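You operate a simulated robot arm through the tools that you are given. There is no shell and no other tool. Be economical: measure what you need, move in short steps, check, and stop when the job is done.

You run a simulated robot arm. Do the job below in one go: nothing can be reset, and whatever is moved stays where it is left.

TASK
Wash the dye off the teal slide at the basin, then dry it on the plate at the 40 mark.
Fine: it lies on the white ribs; tap and warming plate end off; the slide stays on the plate.

The check looks at the end state, three seconds after you hand in, the way a careful person would. Anything else that was tipped, shoved, dropped, spilled or broken makes it a failure.

THE ROBOT
A 7-joint arm with a two-finger parallel gripper on a trunk, on a base that drives. Base frame: it is fixed to the floor where the robot stands at the start and does not move with it; the origin is under the middle of the robot, x ahead of it, y to its left, z up; the surface under the hand at the start is at about z = 0.59. Units: m, rad, N and s.
With the tool pointing down near the work surface it reaches from about 0.34 to 0.78 m from the robot's upright axis, wherever it stands. Its first joint turns from -2.897 to 2.897 rad. Places, roughly: basin tap [0.5, 0.1, 0.9]; dial of the warming plate [0.3, -1.6, 0.8]; grey slide, orange slide, teal slide [-1.25, 0.25, 0.75]; knob of the basin tap [0.5, 0.2, 0.8]; tap of the rinse tank [0.5, -0.5, 0.8]; top of the warming plate [0.4, -1.6, 0.8]. Payload 3.91 kg.
The tool frame sits at the grasp point between the pads (the TCP): z along the fingers, y along the line on which they close. The tips reach 0.03 m beyond it. The gripper opens to 0.11 m. The fingers are 0.02 m wide and 0.01 m thick; the gripper's body (0.048 by 0.112 m) begins 0.055 m behind the TCP.
Orientation is that of the tool frame in the base frame, as [roll, pitch, yaw] about the fixed x, y, z axes, in that order (R = Rz(yaw) Ry(pitch) Rx(roll)). With the fingers straight down and closing along the base's y, the tool's x points along the base's -x, its y along +y and its z along -z.

THE INTERFACE
- The arm moves only by the tool send_rows. Its argument "rows" is a list of rows, each a list of 7 numbers: the shift along the base's x, y, z in cm, then the turn, a rotation vector about the base's x, y, z in rad, then the opening in per cent of the stroke, from 0 (shut) to 100 (fully open). In form: [[x, y, z, wx, wy, wz, claw], ...]. A call has 1 to 10 rows; each row shifts and turns the commanded pose from where the row before left it. Rows are played at 5 a second. More than 0.05 m and 0.15 rad between two rows, or a gripper value outside its range, and nothing of the call is played. Where a pose cannot be reached the arm comes as near as it can. A force on the tool above 40 N (or 10 N above the force at the start of the call, whichever is more), or a blocked arm, ends the call early, and 0.2 s more pass. Each finger travels about 0.153 m/s and halts on what it meets, pressing with about 40 N; the grip force reading is that of the motor and also rises with nothing between the fingers. The clock runs only during rows and for 0.2 s after the last one: add rows that do not move to give the fingers time. The reply holds the time, the measured pose of the TCP, the force on the tool along the base axes, the opening and the grip force, in the units named above and with some noise, with the torque about the TCP (base axes, N m) and any sound that the robot's microphone picked up, and new pictures: "views" is both (left out), scene, wrist or none.
- Cameras (640 x 400 px; columns grow to the right, rows downward): "scene" is now at [0.0002, 0.1296, 1.4186]; the picture's right is [-0.24, -0.97, 0.00], its down [-0.68, 0.17, -0.71] and it looks along [0.69, -0.17, -0.71] (base axes); focal length 258 px, centre (320, 200). "wrist" rides on the gripper at [0.077, 0.007, -0.115] in the tool frame; the picture's right is [-0.09, 1.00, 0.00], its down [-0.80, -0.07, -0.59] and it looks along [-0.59, -0.05, 0.80] (tool axes); focal length 270 px, centre (320, 200). There is no depth. A picture from a camera that has moved, and an enlarged one, comes with that camera's place and axes in the base frame and with its lens.
- move_column(by): slides the trunk up (or, below 0, down) by that many m; the arm and the scene camera ride with it, the base frame stays. It gives what a move gives, with no picture.
- roll_base(legs): drives the robot by 1 to 6 legs, each [ahead, turn to the left] in m and rad, along the robot's own axes; the way and the turn of a leg run together, so that a leg with both is an arc; at most 1.5 m and 3.142 rad a leg. The arm and the cameras ride along, it lands a little off, and it stops where it bumps. It gives what a move gives, and a new picture of the scene camera.
- pan_tilt(pan, tilt): turns the head with the scene camera to pan (to the left, within 2.705 rad either way) and tilt (down, from -0.506 to 1.204), counted from straight ahead of the robot. It gives what a move gives, and a new picture of the scene camera.
- enlarge(camera, box): a new picture of the part [left, top, right, bottom] of that camera's present view, enlarged. No time passes.
- finish_job(): hands the job in; it is judged then, once.

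Go step by step. Nothing tells you exact positions but the pictures and the camera data: compare them with the known pose of the tool, close in by small moves and look again before you grip or let go. The budget is 120 turns and 260 pictures, counting those below and the enlarged ones. Unless the task says otherwise, let go and move clear before handing in, and close with one line.

The tools are called after "Call:" as a command line: name --pt "numbers of a row" for each row, then --argument value for the rest, lists and objects as JSON in quotes. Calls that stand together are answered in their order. send_rows: Moves the arm, as the interface text tells. Its arguments: {"type":"object","properties":{"rows":{"type":"array"},"views":{"type":"string","enum":["both","scene","wrist","none"]}},"required":["rows"]} The other tools are called the same way: move_column (by) slides the trunk up or down; roll_base (legs) drives the base; pan_tilt (pan, tilt) turns the head that bears the scene camera; enlarge (camera, box) takes an enlarged picture of a part of a camera's view; finish_job () hands the job in.

At the start:

```text
time_s: 0.0
tool_pos: [0.4224, -0.0276, 1.0952]
ee_rot: [3.141, -0.002, -3.141]
wrist_force: [-0.8, -0.6, 0.1]
moment: [0.04, 0.05, 0.03]
opening: 0.11
grip_force: 0.1
trunk travel left (down, up): [-0.4, 0.21]
robot x, y, heading: [0.0008, -0.0013, -0.008]
head pan, tilt: [-0.246, 0.784]
```

scene: 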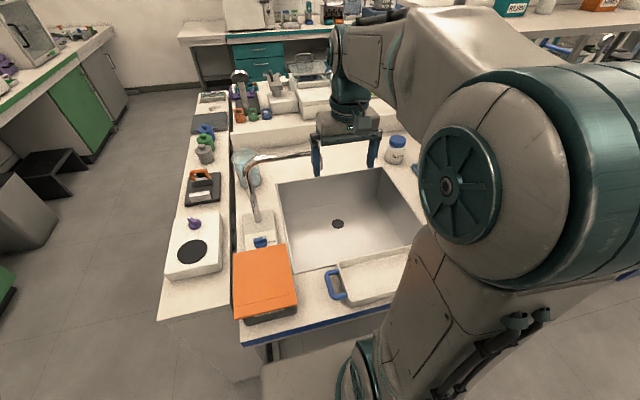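
wrist: 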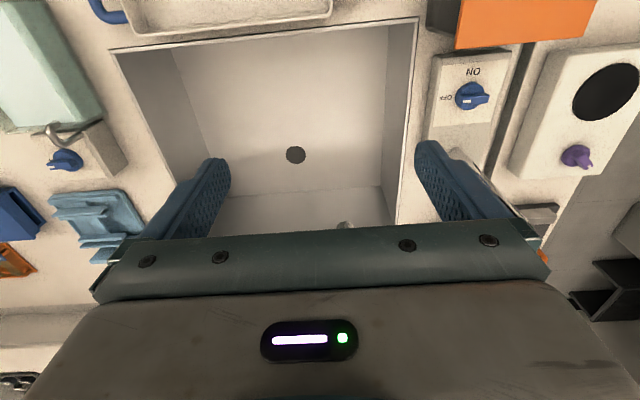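

I see the basin ahead with its tap and a blue ON/OFF knob on its left. The slides are behind me and the warming plate is to the right, so I'll look at both with the head first.

Call:
pan_tilt --pan -1.4 --tilt 0.5

Call:
pan_tilt --pan 2.7 --tilt 0.5

```text
time_s: 1.4
tool_pos: [0.422, -0.0285, 1.0953]
ee_rot: [3.142, 0.001, -3.141]
wrist_force: [0.2, -0.7, 0.8]
moment: [-0.04, 0.01, 0.02]
opening: 0.1098
grip_force: 0.1
trunk travel left (down, up): [-0.4, 0.21]
robot x, y, heading: [-0.0028, 0.0003, -0.0]
head pan, tilt: [-1.4, 0.499]
camera scene: at [-0.0632, 0.0598, 1.4432], right [-0.99, -0.17, 0.0], down [-0.08, 0.47, -0.88], along [0.15, -0.86, -0.48], focal length 258 px, centre (320, 200)
```

scene: 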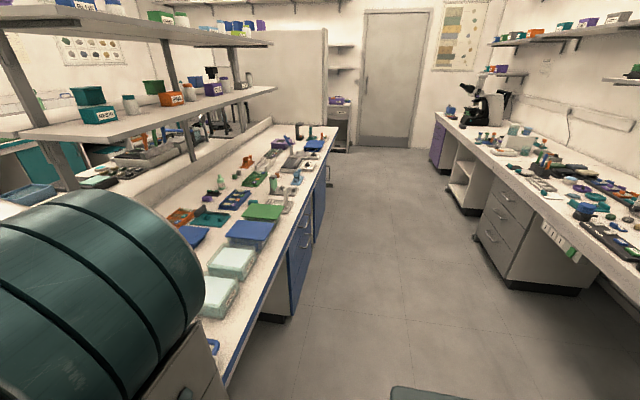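

```text
time_s: 4.7
tool_pos: [0.4217, -0.0281, 1.0947]
ee_rot: [-3.141, -0.001, -3.141]
wrist_force: [-0.8, -0.2, -0.3]
moment: [-0.04, -0.05, -0.02]
opening: 0.11
grip_force: 0.2
trunk travel left (down, up): [-0.4, 0.21]
robot x, y, heading: [0.0016, -0.0009, -0.002]
head pan, tilt: [2.7, 0.499]
camera scene: at [-0.161, 0.1884, 1.4432], right [0.43, 0.9, 0.0], down [0.43, -0.2, -0.88], along [-0.79, 0.38, -0.48], focal length 258 px, centre (320, 200)
```

scene: 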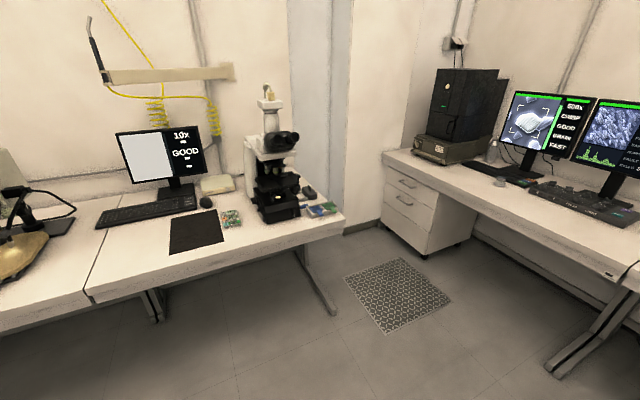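

The slides appear to be the small coloured item on the desk behind me, near the black mat. I'll enlarge that, then the warming plate.

Call:
enlarge --camera "scene" --box '[160, 160, 350, 280]'

Call:
pan_tilt --pan -1.3 --tilt 0.5

Call:
enlarge --camera "scene" --box '[190, 110, 350, 260]'

```text
3.33 times, centred on (255, 220) of scene
camera zoom: at [-0.161, 0.1884, 1.4432], right [0.43, 0.9, 0.0], down [0.43, -0.2, -0.88], along [-0.79, 0.38, -0.48], focal length 861 px, centre (537, 133)
```

zoom: 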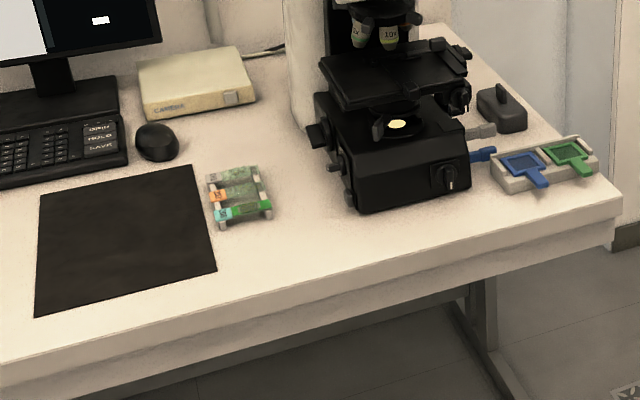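

```text
time_s: 8.0
tool_pos: [0.4227, -0.0282, 1.0954]
ee_rot: [-3.141, 0.001, 3.141]
wrist_force: [0.5, 0.3, -0.3]
moment: [0.0, 0.02, 0.04]
opening: 0.1098
grip_force: 0.1
trunk travel left (down, up): [-0.4, 0.21]
robot x, y, heading: [-0.0001, 0.0018, 0.001]
head pan, tilt: [-1.3, 0.499]
camera scene: at [-0.0544, 0.0618, 1.4432], right [-0.96, -0.27, 0.0], down [-0.13, 0.46, -0.88], along [0.23, -0.85, -0.48], focal length 258 px, centre (320, 200)
```

scene: 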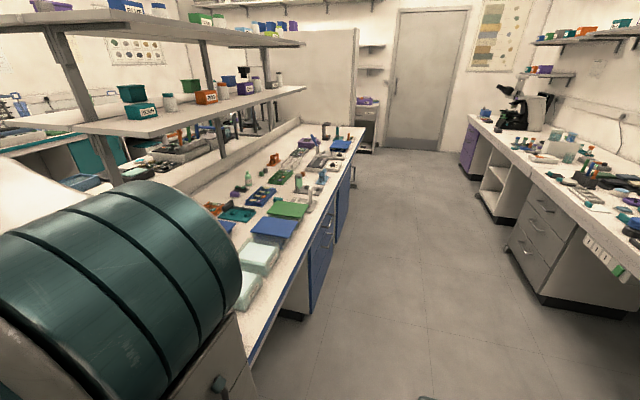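

```text
2.67 times, centred on (270, 185) of scene
camera zoom: at [-0.0544, 0.0618, 1.4432], right [-0.96, -0.27, 0.0], down [-0.13, 0.46, -0.88], along [0.23, -0.85, -0.48], focal length 689 px, centre (453, 240)
```

zoom: 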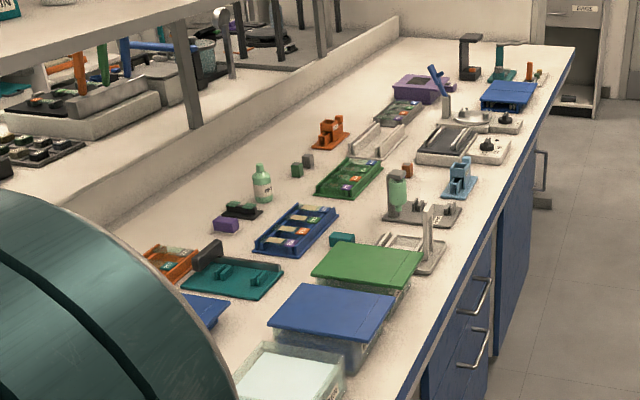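

The slides lie on a small rack at about (-1.3, 0.25), with teal nearest the desk edge. I'll back off, turn round and approach the desk.

Call:
roll_base --legs '[[-0.3, 0], [0, 3.1416], [0.35, 0]]'

Call:
pan_tilt --pan 0.1 --tilt 0.9

```text
refused: 3.1416 is not a number from -3.14159 to 3.14159
```

```text
time_s: 9.5
tool_pos: [0.4216, -0.0279, 1.0948]
ee_rot: [3.141, -0.001, 3.141]
wrist_force: [-0.2, -0.1, 0.3]
moment: [-0.02, 0.01, -0.01]
opening: 0.1099
grip_force: 0.1
trunk travel left (down, up): [-0.4, 0.21]
robot x, y, heading: [-0.0024, 0.0045, -0.004]
head pan, tilt: [0.099, 0.901]
camera scene: at [-0.0036, 0.1569, 1.4093], right [0.1, -1.0, 0.0], down [-0.78, -0.08, -0.62], along [0.62, 0.06, -0.78], focal length 258 px, centre (320, 200)
```

scene: 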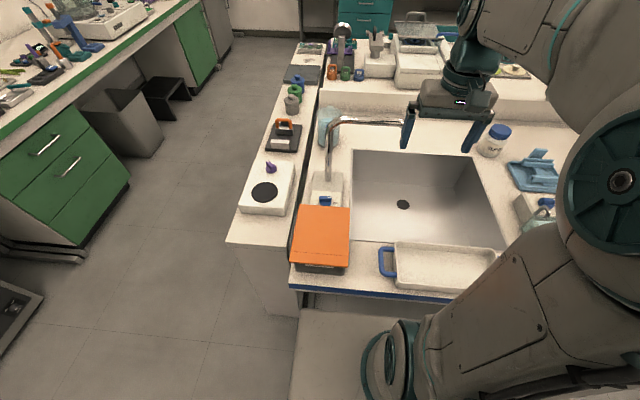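

The turn was just over the limit. I'll resend it with 3.1415.

Call:
roll_base --legs '[[-0.3, 0], [0, 3.1415], [0.35, 0]]'

```text
time_s: 20.7
tool_pos: [-1.0683, 0.0473, 1.0938]
ee_rot: [3.141, -0.001, -0.026]
wrist_force: [0.2, -0.9, -0.5]
moment: [-0.01, 0.0, 0.02]
opening: 0.1101
grip_force: 0.1
trunk travel left (down, up): [-0.4, 0.21]
robot x, y, heading: [-0.6431, 0.0097, 3.118]
head pan, tilt: [0.099, 0.901]
camera scene: at [-0.653, -0.1498, 1.4093], right [-0.07, 1.0, 0.0], down [0.78, 0.06, -0.62], along [-0.62, -0.05, -0.78], focal length 258 px, centre (320, 200)
```

scene: 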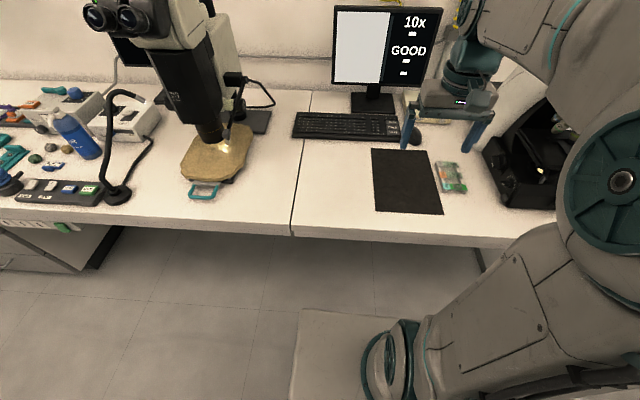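

The robot now stands at the desk. I'll move the tool above the rack and look with the wrist camera.

Call:
send_rows --pt "-3 4 0 0 0 0.005 100" --pt "-3 4 0 0 0 0.005 100" --pt "-3 4 0 0 0 0.005 100" --pt "-3 4 0 0 0 0.005 100" --pt "0 4 -2 0 0 0.006 100" --pt "0 0 -4 0 0 0 100" --pt "0 0 0 0 0 0 100"

```text
time_s: 22.3
tool_pos: [-1.1899, 0.2479, 1.0349]
ee_rot: [-3.14, 0.001, -0.002]
wrist_force: [0.4, 0.2, 0.4]
moment: [0.0, 0.0, -0.04]
opening: 0.11
grip_force: 0.0
trunk travel left (down, up): [-0.4, 0.21]
robot x, y, heading: [-0.6492, 0.0079, 3.118]
head pan, tilt: [0.099, 0.901]
camera scene: at [-0.653, -0.1498, 1.4093], right [-0.07, 1.0, 0.0], down [0.78, 0.06, -0.62], along [-0.62, -0.05, -0.78], focal length 258 px, centre (320, 200)
camera wrist: at [-1.114, 0.2405, 1.1491], right [-0.09, -1.0, 0.0], down [-0.8, 0.07, 0.59], along [-0.59, 0.05, -0.8], focal length 270 px, centre (320, 200)
```

scene: 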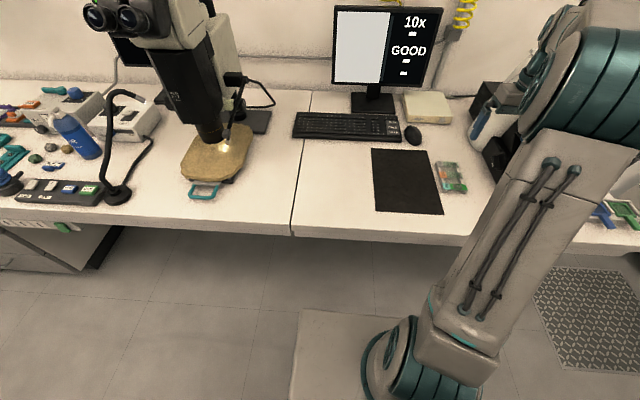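
wrist: 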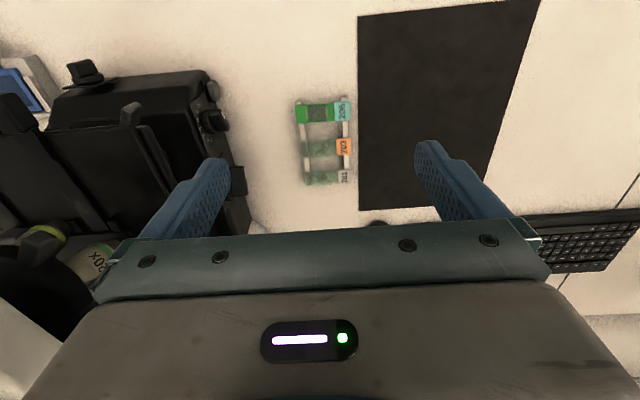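

Call:
enlarge --camera "wrist" --box '[270, 80, 380, 200]'

Call:
enlarge --camera "scene" --box '[410, 140, 490, 210]'

```text
3.33 times, centred on (325, 140) of wrist
camera zoom: at [-1.114, 0.2405, 1.1491], right [-0.09, -1.0, 0.0], down [-0.8, 0.07, 0.59], along [-0.59, 0.05, -0.8], focal length 901 px, centre (303, 400)
```

zoom: 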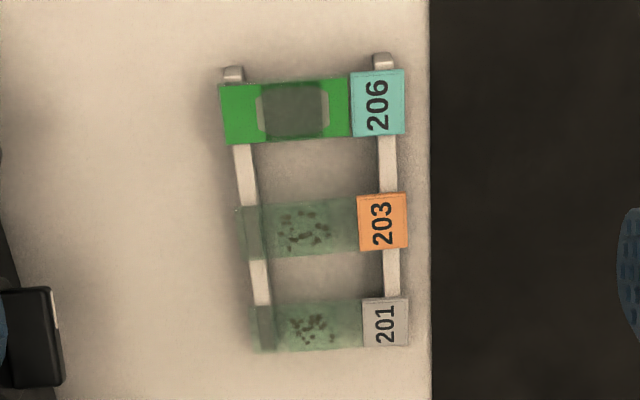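

```text
5.71 times, centred on (450, 175) of scene
camera zoom: at [-0.653, -0.1498, 1.4093], right [-0.07, 1.0, 0.0], down [0.78, 0.06, -0.62], along [-0.62, -0.05, -0.78], focal length 1476 px, centre (-423, 343)
```

zoom: 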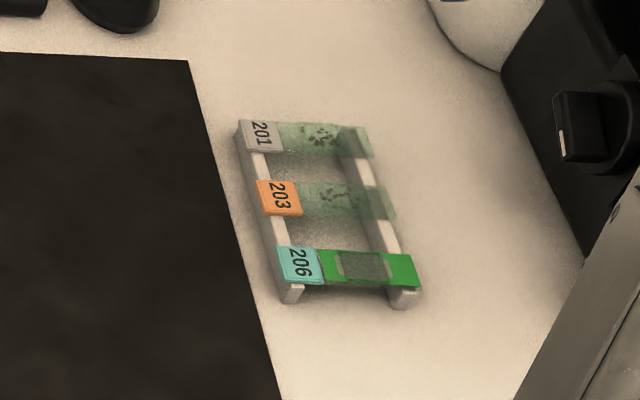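

The teal slide (206) lies at about (-1.238, 0.247, 0.78) with its label toward -y. I'll turn the tool a quarter so the fingers close across its width with the camera on the label side.

Call:
send_rows --pt "0 0 0 0 0 -0.15 100" --pt "0 0 0 0 0 -0.15 100" --pt "0 0 0 0 0 -0.15 100" --pt "0 0 0 0 0 -0.15 100" --pt "0 0 0 0 0 -0.15 100" --pt "0 0 0 0 0 -0.15 100" --pt "0 0 0 0 0 -0.15 100" --pt "0 0 0 0 0 -0.15 100" --pt "0 0 0 0 0 -0.15 100" --pt "0 0 0 0 0 -0.15 100" --views "none"

Call:
send_rows --pt "-1 0 -2 0 0 -0.07 100" --pt "-1 0 -3 0 0 0 100" --pt "-1 0 -3 0 0 0 100" --pt "0 0 0 0 0 0 100"

```text
time_s: 24.5
tool_pos: [-1.1883, 0.2479, 1.0348]
ee_rot: [3.141, 0.001, -1.502]
wrist_force: [0.2, -0.1, -0.4]
moment: [0.0, 0.03, -0.01]
opening: 0.1099
grip_force: 0.2
trunk travel left (down, up): [-0.4, 0.21]
robot x, y, heading: [-0.6477, 0.0092, 3.112]
head pan, tilt: [0.099, 0.901]
```

```text
time_s: 25.5
tool_pos: [-1.2197, 0.2479, 0.955]
ee_rot: [3.14, -0.001, -1.57]
wrist_force: [0.0, 0.1, 0.7]
moment: [0.0, 0.0, 0.01]
opening: 0.1099
grip_force: 0.1
trunk travel left (down, up): [-0.4, 0.21]
robot x, y, heading: [-0.6477, 0.0095, 3.114]
head pan, tilt: [0.099, 0.901]
camera scene: at [-0.6531, -0.1496, 1.4093], right [-0.07, 1.0, 0.0], down [0.78, 0.06, -0.62], along [-0.62, -0.05, -0.78], focal length 258 px, centre (320, 200)
camera wrist: at [-1.2268, 0.1712, 1.0707], right [-1.0, 0.09, 0.0], down [0.07, 0.8, 0.59], along [0.05, 0.59, -0.8], focal length 270 px, centre (320, 200)
```

scene: 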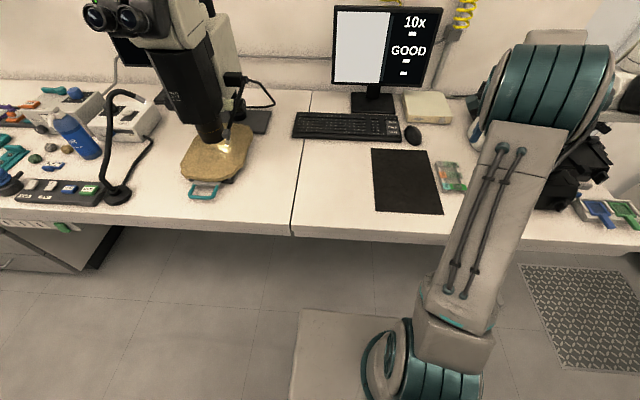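
wrist: 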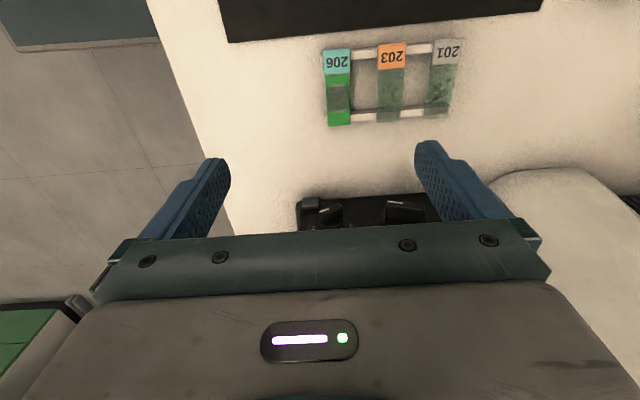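

The slide lies along y, with x from -1.2535 to -1.2264 and centre y 0.2465 at z 0.78. I'll tilt the tool 0.6 rad so the gripper leans to the label side, narrow the fingers and hover above it.

Call:
send_rows --pt "-0.7 -0.7 -0.5 0.15 0 0 60" --pt "-0.7 -0.7 -0.5 0.15 0 0 38" --pt "-0.6 -0.6 -0.5 0.15 0 0 38" --pt "0 0 -2 0.15 0 0 38" --pt "0 0 -4 0 0 0 38" --pt "0 0 -2 0 0 0 38" --pt "0 0 0 0 0 0 38"

```text
time_s: 27.1
tool_pos: [-1.2394, 0.229, 0.8608]
ee_rot: [-3.139, 0.6, -1.57]
wrist_force: [-0.2, 0.0, 0.0]
moment: [0.02, 0.01, 0.02]
opening: 0.0417
grip_force: 0.0
trunk travel left (down, up): [-0.4, 0.21]
robot x, y, heading: [-0.6466, 0.0074, 3.114]
head pan, tilt: [0.099, 0.901]
camera scene: at [-0.653, -0.1498, 1.4093], right [-0.07, 1.0, 0.0], down [0.78, 0.06, -0.62], along [-0.62, -0.05, -0.78], focal length 258 px, centre (320, 200)
camera wrist: at [-1.2468, 0.1002, 0.9131], right [-1.0, 0.07, 0.05], down [0.07, 0.33, 0.94], along [0.05, 0.94, -0.33], focal length 270 px, centre (320, 200)
```

scene: 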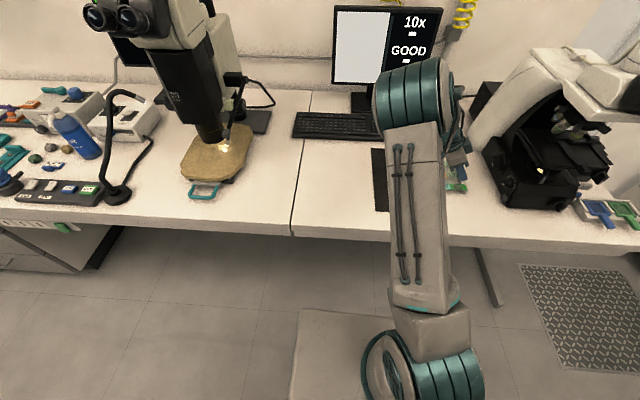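
wrist: 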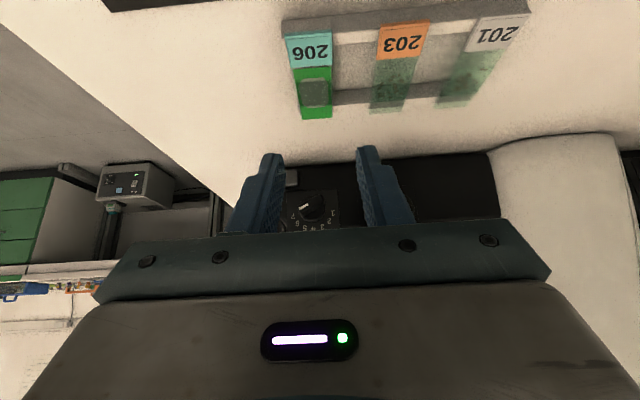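

The fingers straddle the teal slide's line as planned. I'll lower most of the way and check.

Call:
send_rows --pt "-0.05 -0.05 -2 0 0 0 38" --pt "0 0 -2 0 0 0 38" --pt "0 0 -1.2 0 0 0 38" --pt "0 0 0 0 0 0 38"

Call:
enlarge --camera "scene" --box '[400, 130, 500, 220]'

```text
time_s: 28.1
tool_pos: [-1.2407, 0.2277, 0.8078]
ee_rot: [-3.141, 0.6, -1.569]
wrist_force: [-0.7, 0.2, -0.3]
moment: [-0.03, -0.02, 0.01]
opening: 0.0416
grip_force: 0.0
trunk travel left (down, up): [-0.4, 0.21]
robot x, y, heading: [-0.649, 0.0071, 3.114]
head pan, tilt: [0.099, 0.901]
camera scene: at [-0.653, -0.1498, 1.4093], right [-0.07, 1.0, 0.0], down [0.78, 0.06, -0.62], along [-0.62, -0.05, -0.78], focal length 258 px, centre (320, 200)
camera wrist: at [-1.2475, 0.0997, 0.8605], right [-1.0, 0.07, 0.05], down [0.07, 0.33, 0.94], along [0.05, 0.94, -0.33], focal length 270 px, centre (320, 200)
```

scene: 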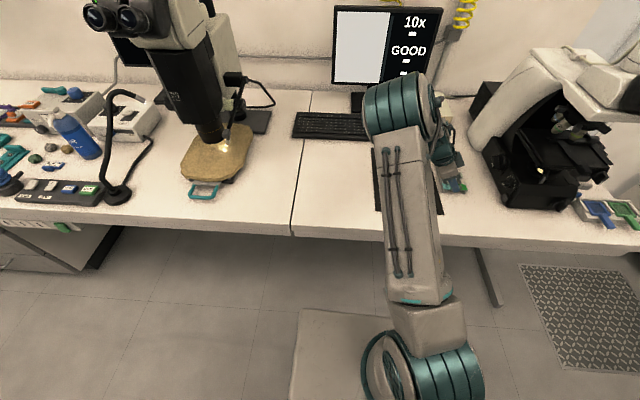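
wrist: 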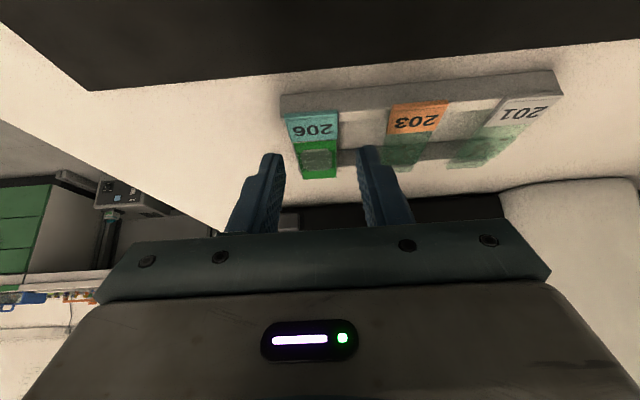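

```text
4.44 times, centred on (450, 175) of scene
camera zoom: at [-0.653, -0.1498, 1.4093], right [-0.07, 1.0, 0.0], down [0.78, 0.06, -0.62], along [-0.62, -0.05, -0.78], focal length 1148 px, centre (-258, 311)
```

zoom: 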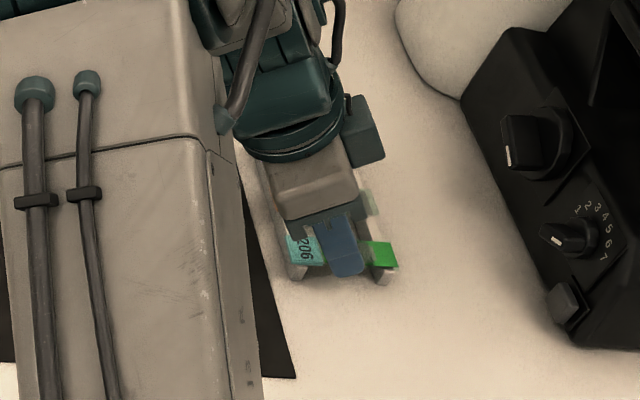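

The finger midpoint looks about 2 mm too far toward -x. I'll correct that, lower the last bit and look closely.

Call:
send_rows --pt "0.2 0 -0.6 0 0 0 38" --pt "0 0 -0.5 0 0 0 38" --pt "0 0 0 0 0 0 38" --views "none"

Call:
enlarge --camera "wrist" --box '[220, 80, 420, 240]'

```text
time_s: 28.9
tool_pos: [-1.2371, 0.2283, 0.7979]
ee_rot: [-3.141, 0.599, -1.569]
wrist_force: [-1.0, 0.7, 0.8]
moment: [-0.01, 0.01, 0.01]
opening: 0.0417
grip_force: 0.1
trunk travel left (down, up): [-0.4, 0.21]
robot x, y, heading: [-0.6435, 0.0085, 3.115]
head pan, tilt: [0.099, 0.901]
```

```text
2.50 times, centred on (320, 160) of wrist
camera zoom: at [-1.2455, 0.0989, 0.8494], right [-1.0, 0.07, 0.05], down [0.07, 0.33, 0.94], along [0.05, 0.94, -0.33], focal length 676 px, centre (320, 300)
```

zoom: 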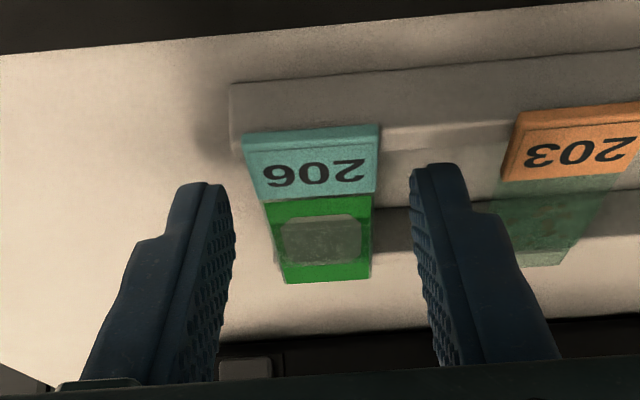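

The fingertips reach below the slide and straddle it between the rails, nearly centred. I'll close the gripper.

Call:
send_rows --pt "0.1 0 0 0 0 0 38" --pt "0 0 0 0 0 0 30" --pt "0 0 0 0 0 0 25" --pt "0 0 0 0 0 0 18" --pt "0 0 0 0 0 0 15" --pt "0 0 0 0 0 0 15" --views "none"

Call:
enlarge --camera "wrist" --box '[220, 80, 420, 240]'

```text
time_s: 30.3
tool_pos: [-1.2382, 0.2278, 0.797]
ee_rot: [-3.141, 0.601, -1.569]
wrist_force: [-0.1, 0.3, 0.4]
moment: [0.03, -0.03, -0.01]
opening: 0.0241
grip_force: 40.0
trunk travel left (down, up): [-0.4, 0.21]
robot x, y, heading: [-0.6467, 0.0084, 3.114]
head pan, tilt: [0.099, 0.901]
```

```text
2.50 times, centred on (320, 160) of wrist
camera zoom: at [-1.2443, 0.0991, 0.8493], right [-1.0, 0.07, 0.05], down [0.07, 0.33, 0.94], along [0.05, 0.94, -0.33], focal length 676 px, centre (320, 300)
```

zoom: 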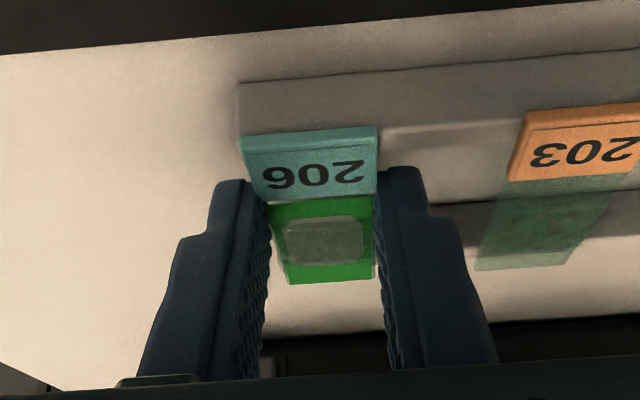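

The slide is held at a 24 mm opening with a 40 N grip. I'll lift straight up gently.

Call:
send_rows --pt "0 0 0.5 0 0 0 15" --pt "0 0 1 0 0 0 15" --pt "0 0 2 0 0 0 15" --pt "0 0 3 0 0 0 15" --pt "0 0 4 0 0 0 15" --pt "0 0 4 0 0 0 15" --pt "0 0 4 0 0 0 15"

Call:
enlarge --camera "wrist" --box '[220, 80, 420, 240]'

```text
time_s: 31.9
tool_pos: [-1.2373, 0.2274, 0.9828]
ee_rot: [-3.138, 0.602, -1.567]
wrist_force: [0.3, 0.0, -1.0]
moment: [0.0, 0.01, -0.01]
opening: 0.0241
grip_force: 40.0
trunk travel left (down, up): [-0.4, 0.21]
robot x, y, heading: [-0.6468, 0.0081, 3.117]
head pan, tilt: [0.099, 0.901]
camera scene: at [-0.6529, -0.1497, 1.4093], right [-0.07, 1.0, 0.0], down [0.78, 0.06, -0.62], along [-0.62, -0.05, -0.78], focal length 258 px, centre (320, 200)
camera wrist: at [-1.2453, 0.099, 1.0341], right [-1.0, 0.07, 0.05], down [0.07, 0.33, 0.94], along [0.05, 0.94, -0.33], focal length 270 px, centre (320, 200)
```

scene: 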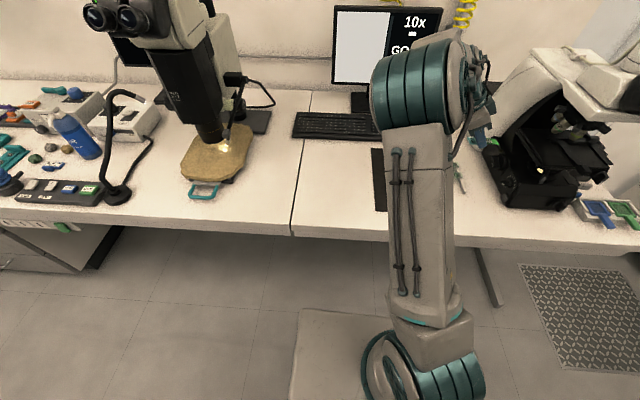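
wrist: 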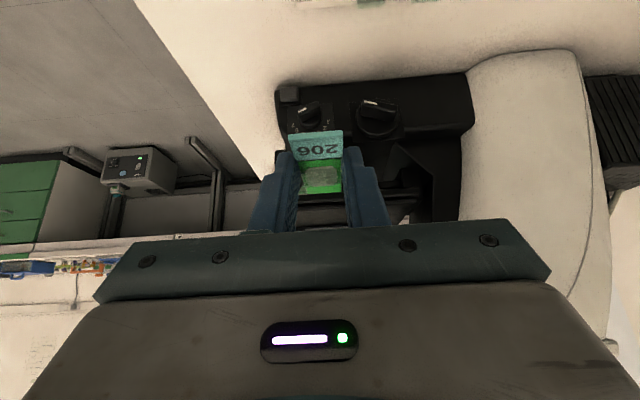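

```text
2.50 times, centred on (320, 160) of wrist
camera zoom: at [-1.2453, 0.099, 1.0341], right [-1.0, 0.07, 0.05], down [0.07, 0.33, 0.94], along [0.05, 0.94, -0.33], focal length 676 px, centre (320, 300)
```

zoom: 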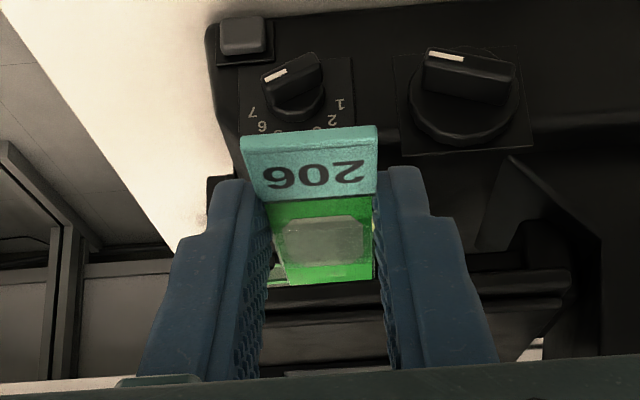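

The slide is firmly held. I'll raise it, retract from the microscope, and rotate the tool back so it leans toward the robot.

Call:
send_rows --pt "0 0 4 0 0 0 15" --pt "1 -1 4 0 0 0 15" --pt "2 -3 2 0 0 0.05 15" --pt "2.5 -3 0 0 0 0.15 15" --pt "2.5 -3 0 0 0 0.15 15" --pt "2 -3 0 0 0 0.15 15" --pt "2 -3 0 0 0 0.15 15" --pt "2 -2 0 0 0 0.15 15" --pt "1 0 0 0 0 0.15 15" --pt "1 0 0 0 0 0.15 15" --views "none"

Call:
send_rows --pt "0 0 0 0 0 0.15 15" --pt "0 0 0 0 0 0.15 15" --pt "0 0 0 0 0 0.15 15" --pt "0 0 0 0 0 0.02 15" --pt "0 0 0 0 0 0 15"

```text
time_s: 34.1
tool_pos: [-1.0753, 0.0489, 1.0825]
ee_rot: [-3.141, 0.6, -0.468]
wrist_force: [-0.1, 0.3, -0.6]
moment: [0.0, -0.01, 0.02]
opening: 0.0242
grip_force: 39.8
trunk travel left (down, up): [-0.4, 0.21]
robot x, y, heading: [-0.6464, 0.0102, 3.116]
head pan, tilt: [0.099, 0.901]
```

```text
time_s: 35.3
tool_pos: [-1.0751, 0.0468, 1.082]
ee_rot: [3.142, 0.6, 0.001]
wrist_force: [0.4, 0.1, -0.7]
moment: [-0.02, -0.02, 0.0]
opening: 0.0245
grip_force: 40.0
trunk travel left (down, up): [-0.4, 0.21]
robot x, y, heading: [-0.6447, 0.0109, 3.117]
head pan, tilt: [0.099, 0.901]
camera scene: at [-0.6528, -0.1498, 1.4093], right [-0.07, 1.0, 0.0], down [0.78, 0.06, -0.62], along [-0.62, -0.05, -0.78], focal length 258 px, centre (320, 200)
camera wrist: at [-0.9483, 0.0402, 1.1344], right [-0.07, -1.0, 0.05], down [-0.33, 0.07, 0.94], along [-0.94, 0.05, -0.33], focal length 270 px, centre (320, 200)
```

scene: 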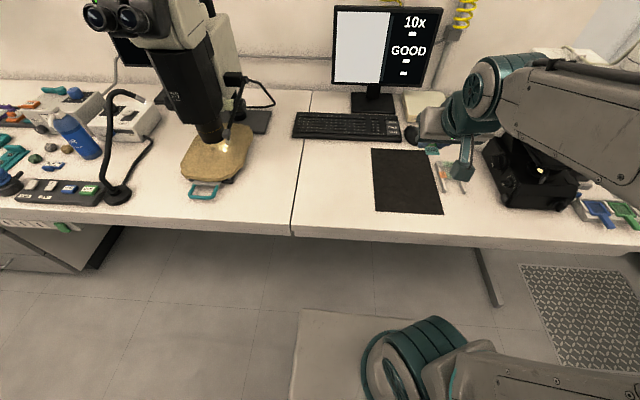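
wrist: 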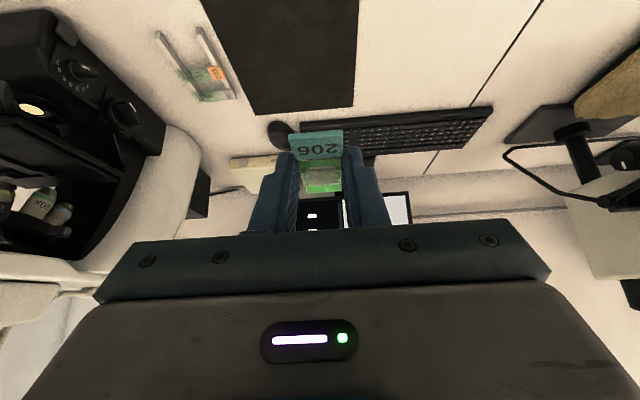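

The slide is held level with its label toward the robot. I'll drive back to the basin.

Call:
roll_base --legs '[[-0.35, 0], [0, -3.117], [0.3, 0]]'

Call:
pan_tilt --pan -0.05 --tilt 0.8

```text
time_s: 46.6
tool_pos: [0.4324, -0.0479, 1.083]
ee_rot: [-3.14, 0.598, -3.139]
wrist_force: [1.0, 0.3, -1.0]
moment: [-0.04, 0.02, 0.0]
opening: 0.0242
grip_force: 39.6
trunk travel left (down, up): [-0.4, 0.21]
robot x, y, heading: [0.0063, -0.0105, -0.025]
head pan, tilt: [0.099, 0.901]
camera scene: at [0.0054, 0.1474, 1.4093], right [0.07, -1.0, 0.0], down [-0.78, -0.06, -0.62], along [0.62, 0.05, -0.78], focal length 258 px, centre (320, 200)
```

scene: 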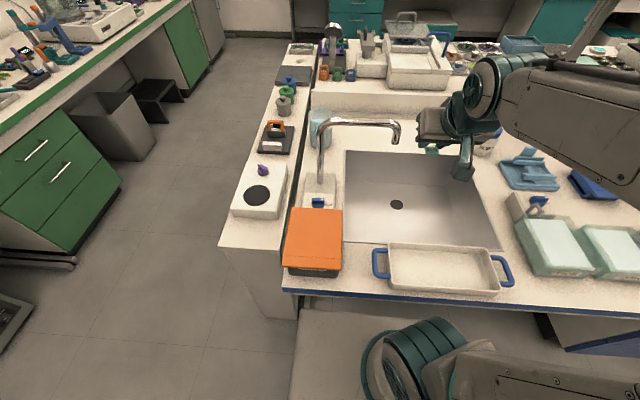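

```text
time_s: 47.3
tool_pos: [0.4341, -0.0473, 1.0828]
ee_rot: [-3.14, 0.598, 3.141]
wrist_force: [-0.4, 0.0, -0.9]
moment: [0.02, -0.01, 0.0]
opening: 0.0241
grip_force: 40.6
trunk travel left (down, up): [-0.4, 0.21]
robot x, y, heading: [0.003, -0.0128, -0.027]
head pan, tilt: [-0.051, 0.799]
camera scene: at [0.0104, 0.1358, 1.4172], right [-0.07, -1.0, 0.0], down [-0.72, 0.05, -0.7], along [0.69, -0.05, -0.72], focal length 258 px, centre (320, 200)
```

scene: 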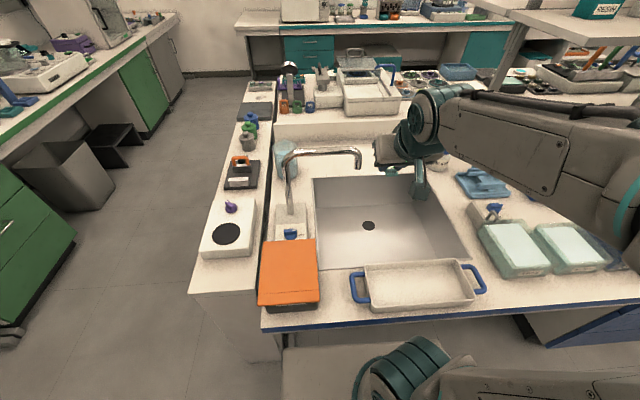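

The knob sits by the basin's left edge, and my hand is full. I'll enlarge the knob and tap to see how the knob is turned.

Call:
enlarge --camera "scene" --box '[255, 130, 385, 260]'

Call:
enlarge --camera "wrist" --box '[220, 80, 420, 240]'

```text
3.08 times, centred on (320, 195) of scene
camera zoom: at [0.0104, 0.1358, 1.4172], right [-0.07, -1.0, 0.0], down [-0.72, 0.05, -0.7], along [0.69, -0.05, -0.72], focal length 795 px, centre (320, 215)
```

zoom: 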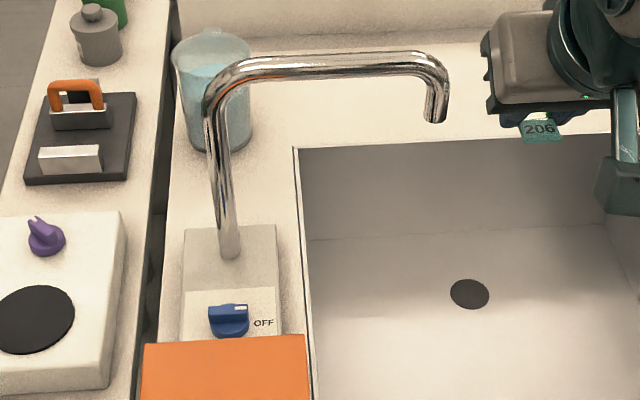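

```text
2.50 times, centred on (320, 160) of wrist
camera zoom: at [0.3042, -0.0415, 1.1343], right [0.07, 1.0, 0.05], down [0.33, -0.07, 0.94], along [0.94, -0.05, -0.33], focal length 676 px, centre (320, 300)
```

zoom: 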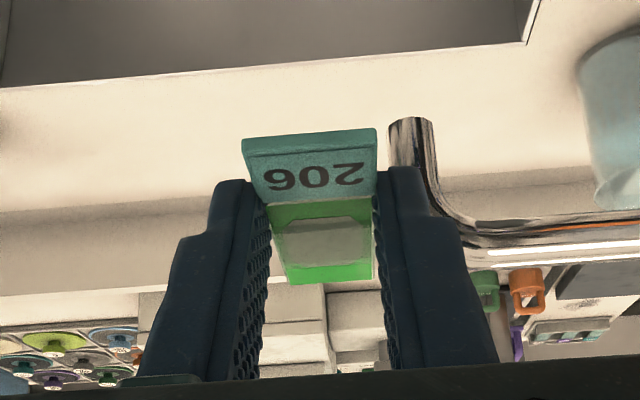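

To turn the knob I need an empty hand, so I'll set the slide back on its rack first, reusing the exact pose I lifted it from. I should have turned the tap on beforehand.

Call:
roll_base --legs '[[-0.3, 0], [0, 3.1415], [0.35, 0]]'

Call:
send_rows --pt "0 0 0 0 0 -0.15 15" --pt "0 0 0 0 0 -0.15 15" --pt "0 0 0 0 0 -0.15 15" --pt "0 0 0 0 0 -0.15 15" --pt "0 0 0 0 0 -0.15 15" --pt "0 0 0 0 0 -0.15 15" --pt "0 0 0 0 0 -0.15 15" --pt "0 0 0 0 0 -0.15 15" --pt "0 0 0 0 0 -0.15 15" --pt "0 0 0 0 0 -0.15 15" --views "none"

```text
time_s: 58.3
tool_pos: [-1.0578, 0.1037, 1.0815]
ee_rot: [-3.141, 0.598, -0.078]
wrist_force: [-0.1, 0.9, 0.5]
moment: [0.0, 0.01, 0.01]
opening: 0.0242
grip_force: 40.4
trunk travel left (down, up): [-0.4, 0.21]
robot x, y, heading: [-0.6324, 0.0313, 3.037]
head pan, tilt: [-0.051, 0.799]
camera scene: at [-0.6551, -0.1131, 1.4172], right [0.15, 0.99, 0.0], down [0.71, -0.11, -0.7], along [-0.69, 0.11, -0.72], focal length 258 px, centre (320, 200)
```

scene: 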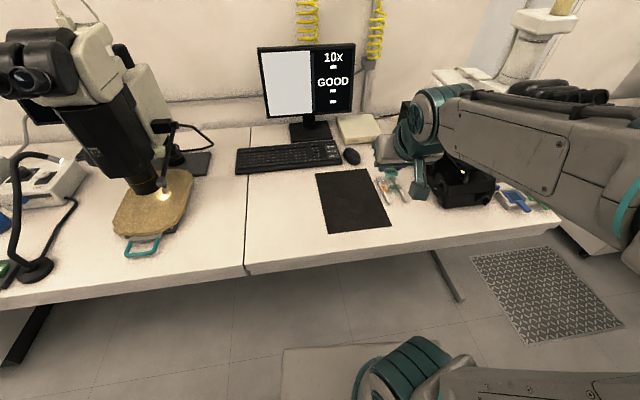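

```text
time_s: 60.5
tool_pos: [-1.0571, 0.1043, 1.0821]
ee_rot: [-3.141, 0.6, -1.58]
wrist_force: [-0.8, 0.0, -0.2]
moment: [-0.02, 0.0, -0.02]
opening: 0.0241
grip_force: 40.3
trunk travel left (down, up): [-0.4, 0.21]
robot x, y, heading: [-0.6328, 0.034, 3.043]
head pan, tilt: [-0.051, 0.799]
```

The tool is turned to the earlier yaw. I'll move over the rack at height and then down to a hover, and check.

Call:
send_rows --pt "-3 1 0 0 0 0.011 15" --pt "-3 2 0 0 0 0 15" --pt "-3 2 0 0 0 0 15" --pt "-3 2 0 0 0 0 15" --pt "-3 2 0 0 0 0 15" --pt "-3 2 0 0 0 0 15" --pt "-0.1 1.3 -4 0 0 0 15" --pt "0 0 -4 0 0 0 15" --pt "0 0 -4 0 0 0 15" --pt "0 0 -4 0 0 0 15" --views "none"

Call:
send_rows --pt "0 0 -4 0 0 0 15" --pt "0 0 -4 0 0 0 15" --pt "0 0 -2 0 0 0 15" --pt "0 0 0 0 0 0 15"

Call:
enlarge --camera "wrist" --box '[220, 80, 420, 240]'

```text
time_s: 62.7
tool_pos: [-1.239, 0.2243, 0.9223]
ee_rot: [-3.14, 0.601, -1.566]
wrist_force: [0.7, 0.2, 0.6]
moment: [0.02, 0.01, -0.01]
opening: 0.0243
grip_force: 40.5
trunk travel left (down, up): [-0.4, 0.21]
robot x, y, heading: [-0.6333, 0.0337, 3.039]
head pan, tilt: [-0.051, 0.799]
```

```text
time_s: 63.7
tool_pos: [-1.238, 0.2264, 0.8216]
ee_rot: [-3.14, 0.601, -1.565]
wrist_force: [-0.4, 0.2, -0.8]
moment: [0.01, -0.02, -0.01]
opening: 0.0242
grip_force: 39.9
trunk travel left (down, up): [-0.4, 0.21]
robot x, y, heading: [-0.6343, 0.0271, 3.035]
head pan, tilt: [-0.051, 0.799]
camera scene: at [-0.6552, -0.1131, 1.4172], right [0.15, 0.99, 0.0], down [0.71, -0.11, -0.7], along [-0.69, 0.11, -0.72], focal length 258 px, centre (320, 200)
camera wrist: at [-1.2456, 0.0984, 0.8745], right [-1.0, 0.07, 0.05], down [0.07, 0.33, 0.94], along [0.05, 0.94, -0.33], focal length 270 px, centre (320, 200)
```

scene: 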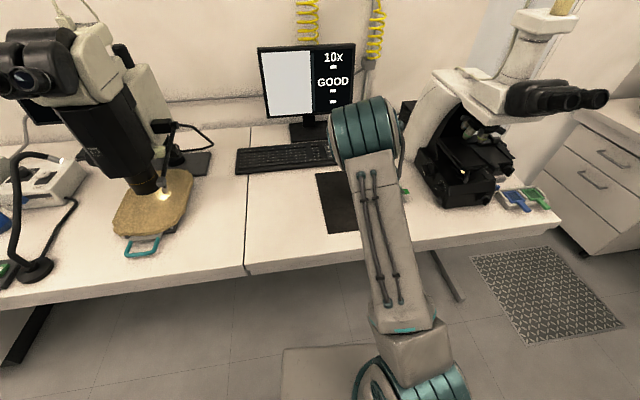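
wrist: 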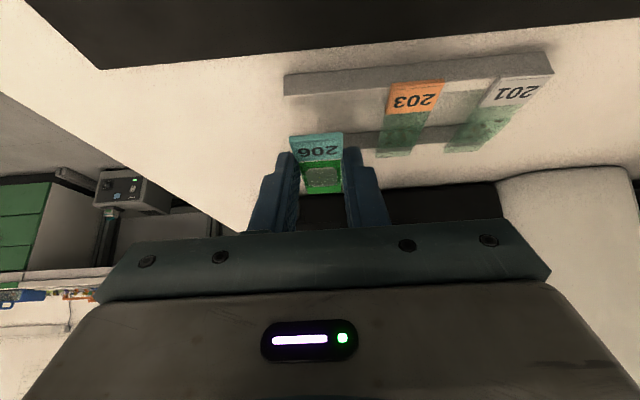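

```text
2.50 times, centred on (320, 160) of wrist
camera zoom: at [-1.2456, 0.0984, 0.8745], right [-1.0, 0.07, 0.05], down [0.07, 0.33, 0.94], along [0.05, 0.94, -0.33], focal length 676 px, centre (320, 300)
```

zoom: 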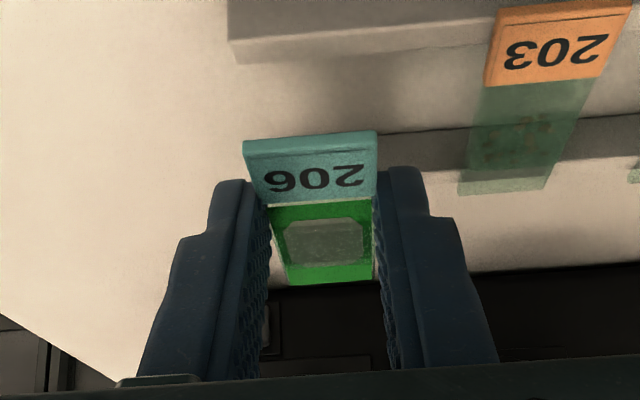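

The slide hovers 2.5 cm above its place. I'll lower nearly all the way and compare with the picture taken before lifting.

Call:
send_rows --pt "0 0 -1 0 0 0 15" --pt "0 0 -1 0 0 0 15" --pt "0 0 -0.3 0 0 0 15" --pt "0 0 0 0 0 0 15" --views "none"

Call:
enlarge --camera "wrist" --box '[220, 80, 420, 240]'

```text
time_s: 64.7
tool_pos: [-1.2383, 0.2274, 0.7993]
ee_rot: [-3.14, 0.601, -1.567]
wrist_force: [0.0, -0.1, -0.3]
moment: [0.02, 0.03, 0.02]
opening: 0.0242
grip_force: 40.2
trunk travel left (down, up): [-0.4, 0.21]
robot x, y, heading: [-0.6354, 0.0297, 3.043]
head pan, tilt: [-0.051, 0.799]
```

```text
2.50 times, centred on (320, 160) of wrist
camera zoom: at [-1.246, 0.099, 0.8513], right [-1.0, 0.07, 0.05], down [0.07, 0.33, 0.94], along [0.05, 0.94, -0.33], focal length 676 px, centre (320, 300)
```

zoom: 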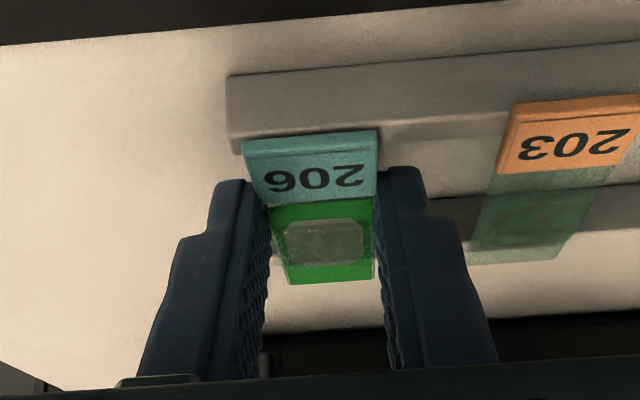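

It matches within about 3 mm. I'll shift +x by 2.5 mm and lower 2 mm until light contact.

Call:
send_rows --pt "0.2 0 0 0 0 0 15" --pt "0 0 -0.1 0 0 0 15" --pt "0 0 -0.1 0 0 0 15" --pt "0 0 0 0 0 0 15" --views "none"

Call:
enlarge --camera "wrist" --box '[220, 80, 420, 240]'

```text
time_s: 65.7
tool_pos: [-1.2385, 0.2289, 0.7983]
ee_rot: [3.14, 0.6, -1.564]
wrist_force: [0.3, -0.2, 2.8]
moment: [0.14, 0.0, 0.03]
opening: 0.0242
grip_force: 39.8
trunk travel left (down, up): [-0.4, 0.21]
robot x, y, heading: [-0.6336, 0.0341, 3.04]
head pan, tilt: [-0.051, 0.799]
```

```text
2.50 times, centred on (320, 160) of wrist
camera zoom: at [-1.2441, 0.0993, 0.8497], right [-1.0, 0.07, 0.05], down [0.07, 0.33, 0.94], along [0.05, 0.94, -0.33], focal length 676 px, centre (320, 300)
```

zoom: 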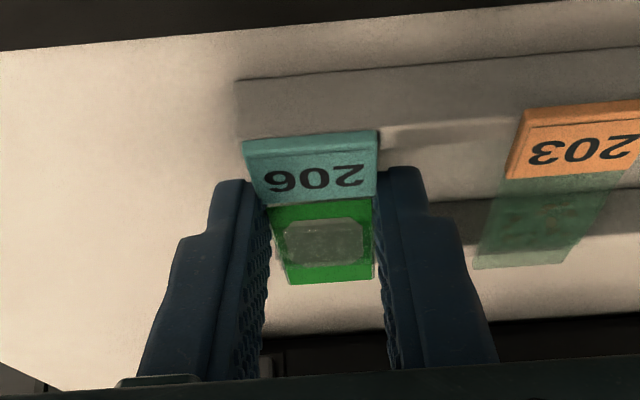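

The slide now touches the rails (2.8 N upward) and the picture matches the one before lifting. I'll open to 38% and rise straight up.

Call:
send_rows --pt "0 0 0 0 0 0 24" --pt "0 0 0 0 0 0 30" --pt "0 0 0 0 0 0 38" --pt "0 0 0 0 0 0 38" --pt "0 0 1 0 0 0 38" --pt "0 0 2 0 0 0 38" --pt "0 0 3 0 0 0 38" --views "wrist"

```text
time_s: 67.3
tool_pos: [-1.2364, 0.2281, 0.8572]
ee_rot: [-3.141, 0.599, -1.565]
wrist_force: [-0.2, 0.1, -0.1]
moment: [0.01, 0.0, -0.04]
opening: 0.0419
grip_force: 0.1
trunk travel left (down, up): [-0.4, 0.21]
robot x, y, heading: [-0.6363, 0.031, 3.04]
head pan, tilt: [-0.051, 0.799]
camera wrist: at [-1.2436, 0.099, 0.9095], right [-1.0, 0.07, 0.05], down [0.07, 0.33, 0.94], along [0.05, 0.94, -0.33], focal length 270 px, centre (320, 200)
```

wrist: 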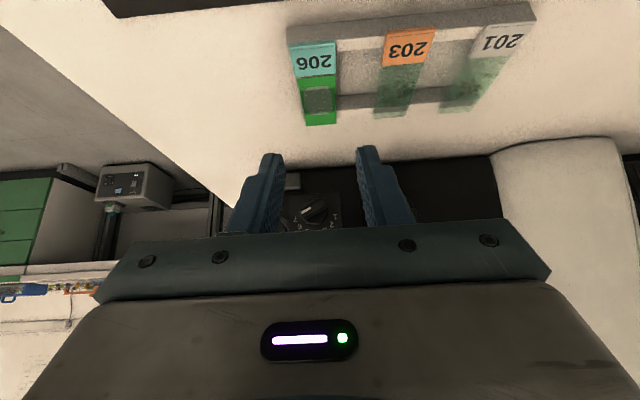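

The slide is back on the rack safely. I'll retract, turn to neutral and take the tilt out, then drive to the basin for the knob.

Call:
send_rows --pt "0 0 4 0 0 0 38" --pt "0 0 4 0 0 0 38" --pt "0 0 4 0 0 0 38" --pt "0 0 4 0 0 0 38" --pt "1 -1 4 0 0 0 38" --pt "2 -2 2 0 0 0.08 38" --pt "3 -2 0 0 0 0.15 38" --pt "3 -2 0 0 0 0.15 38" --pt "3 -2 0 0 0 0.15 38" --pt "2 -2 0 0 0 0.15 38" --views "none"

Call:
send_rows --pt "1 -1 0 0 0 0.15 38" --pt "1 0 0 0 0 0.15 38" --pt "0 0 0 0 0 0.15 38" --pt "0 0 0 0 0 0.15 38" --pt "0 0 0 0 0 0.15 38" --pt "0 0 0 0 0 0.04 38" --pt "0 0 0 0 -0.15 0 38" --pt "0 0 0 0 -0.15 0 38" --pt "0 0 0 0 -0.15 0 38" --pt "0 0 0 0 -0.15 0 38" --views "none"

Call:
roll_base --legs '[[-0.33, 0], [0, -3.05], [0.3, 0]]'

```text
time_s: 69.5
tool_pos: [-1.0959, 0.1158, 1.0791]
ee_rot: [-3.141, 0.6, -0.884]
wrist_force: [0.0, 0.1, 0.2]
moment: [0.01, -0.02, -0.01]
opening: 0.0418
grip_force: 0.1
trunk travel left (down, up): [-0.4, 0.21]
robot x, y, heading: [-0.6301, 0.032, 3.035]
head pan, tilt: [-0.051, 0.799]
```

```text
time_s: 71.7
tool_pos: [-1.0775, 0.1064, 1.078]
ee_rot: [-3.086, 0.0, -0.079]
wrist_force: [-0.1, -0.2, 0.1]
moment: [0.04, 0.02, 0.0]
opening: 0.0421
grip_force: 0.0
trunk travel left (down, up): [-0.4, 0.21]
robot x, y, heading: [-0.6337, 0.0297, 3.032]
head pan, tilt: [-0.051, 0.799]
```

```text
time_s: 82.7
tool_pos: [0.4428, -0.0471, 1.0774]
ee_rot: [-3.086, 0.002, -3.141]
wrist_force: [-0.3, 0.2, 0.5]
moment: [-0.01, -0.01, 0.01]
opening: 0.0417
grip_force: 0.0
trunk travel left (down, up): [-0.4, 0.21]
robot x, y, heading: [-0.0036, -0.014, -0.019]
head pan, tilt: [-0.051, 0.799]
camera scene: at [0.0012, 0.1365, 1.4172], right [-0.07, -1.0, 0.0], down [-0.72, 0.05, -0.7], along [0.7, -0.05, -0.72], focal length 258 px, centre (320, 200)
```

scene: 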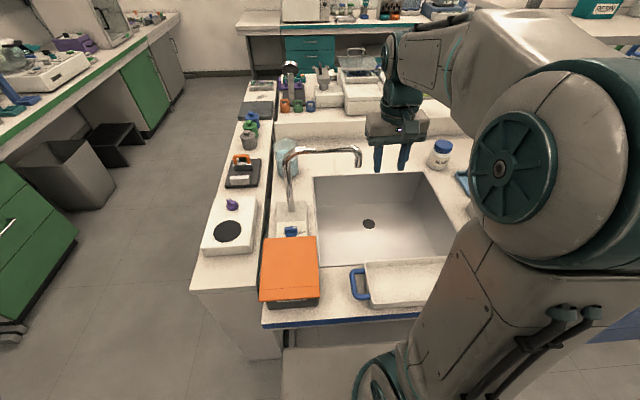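

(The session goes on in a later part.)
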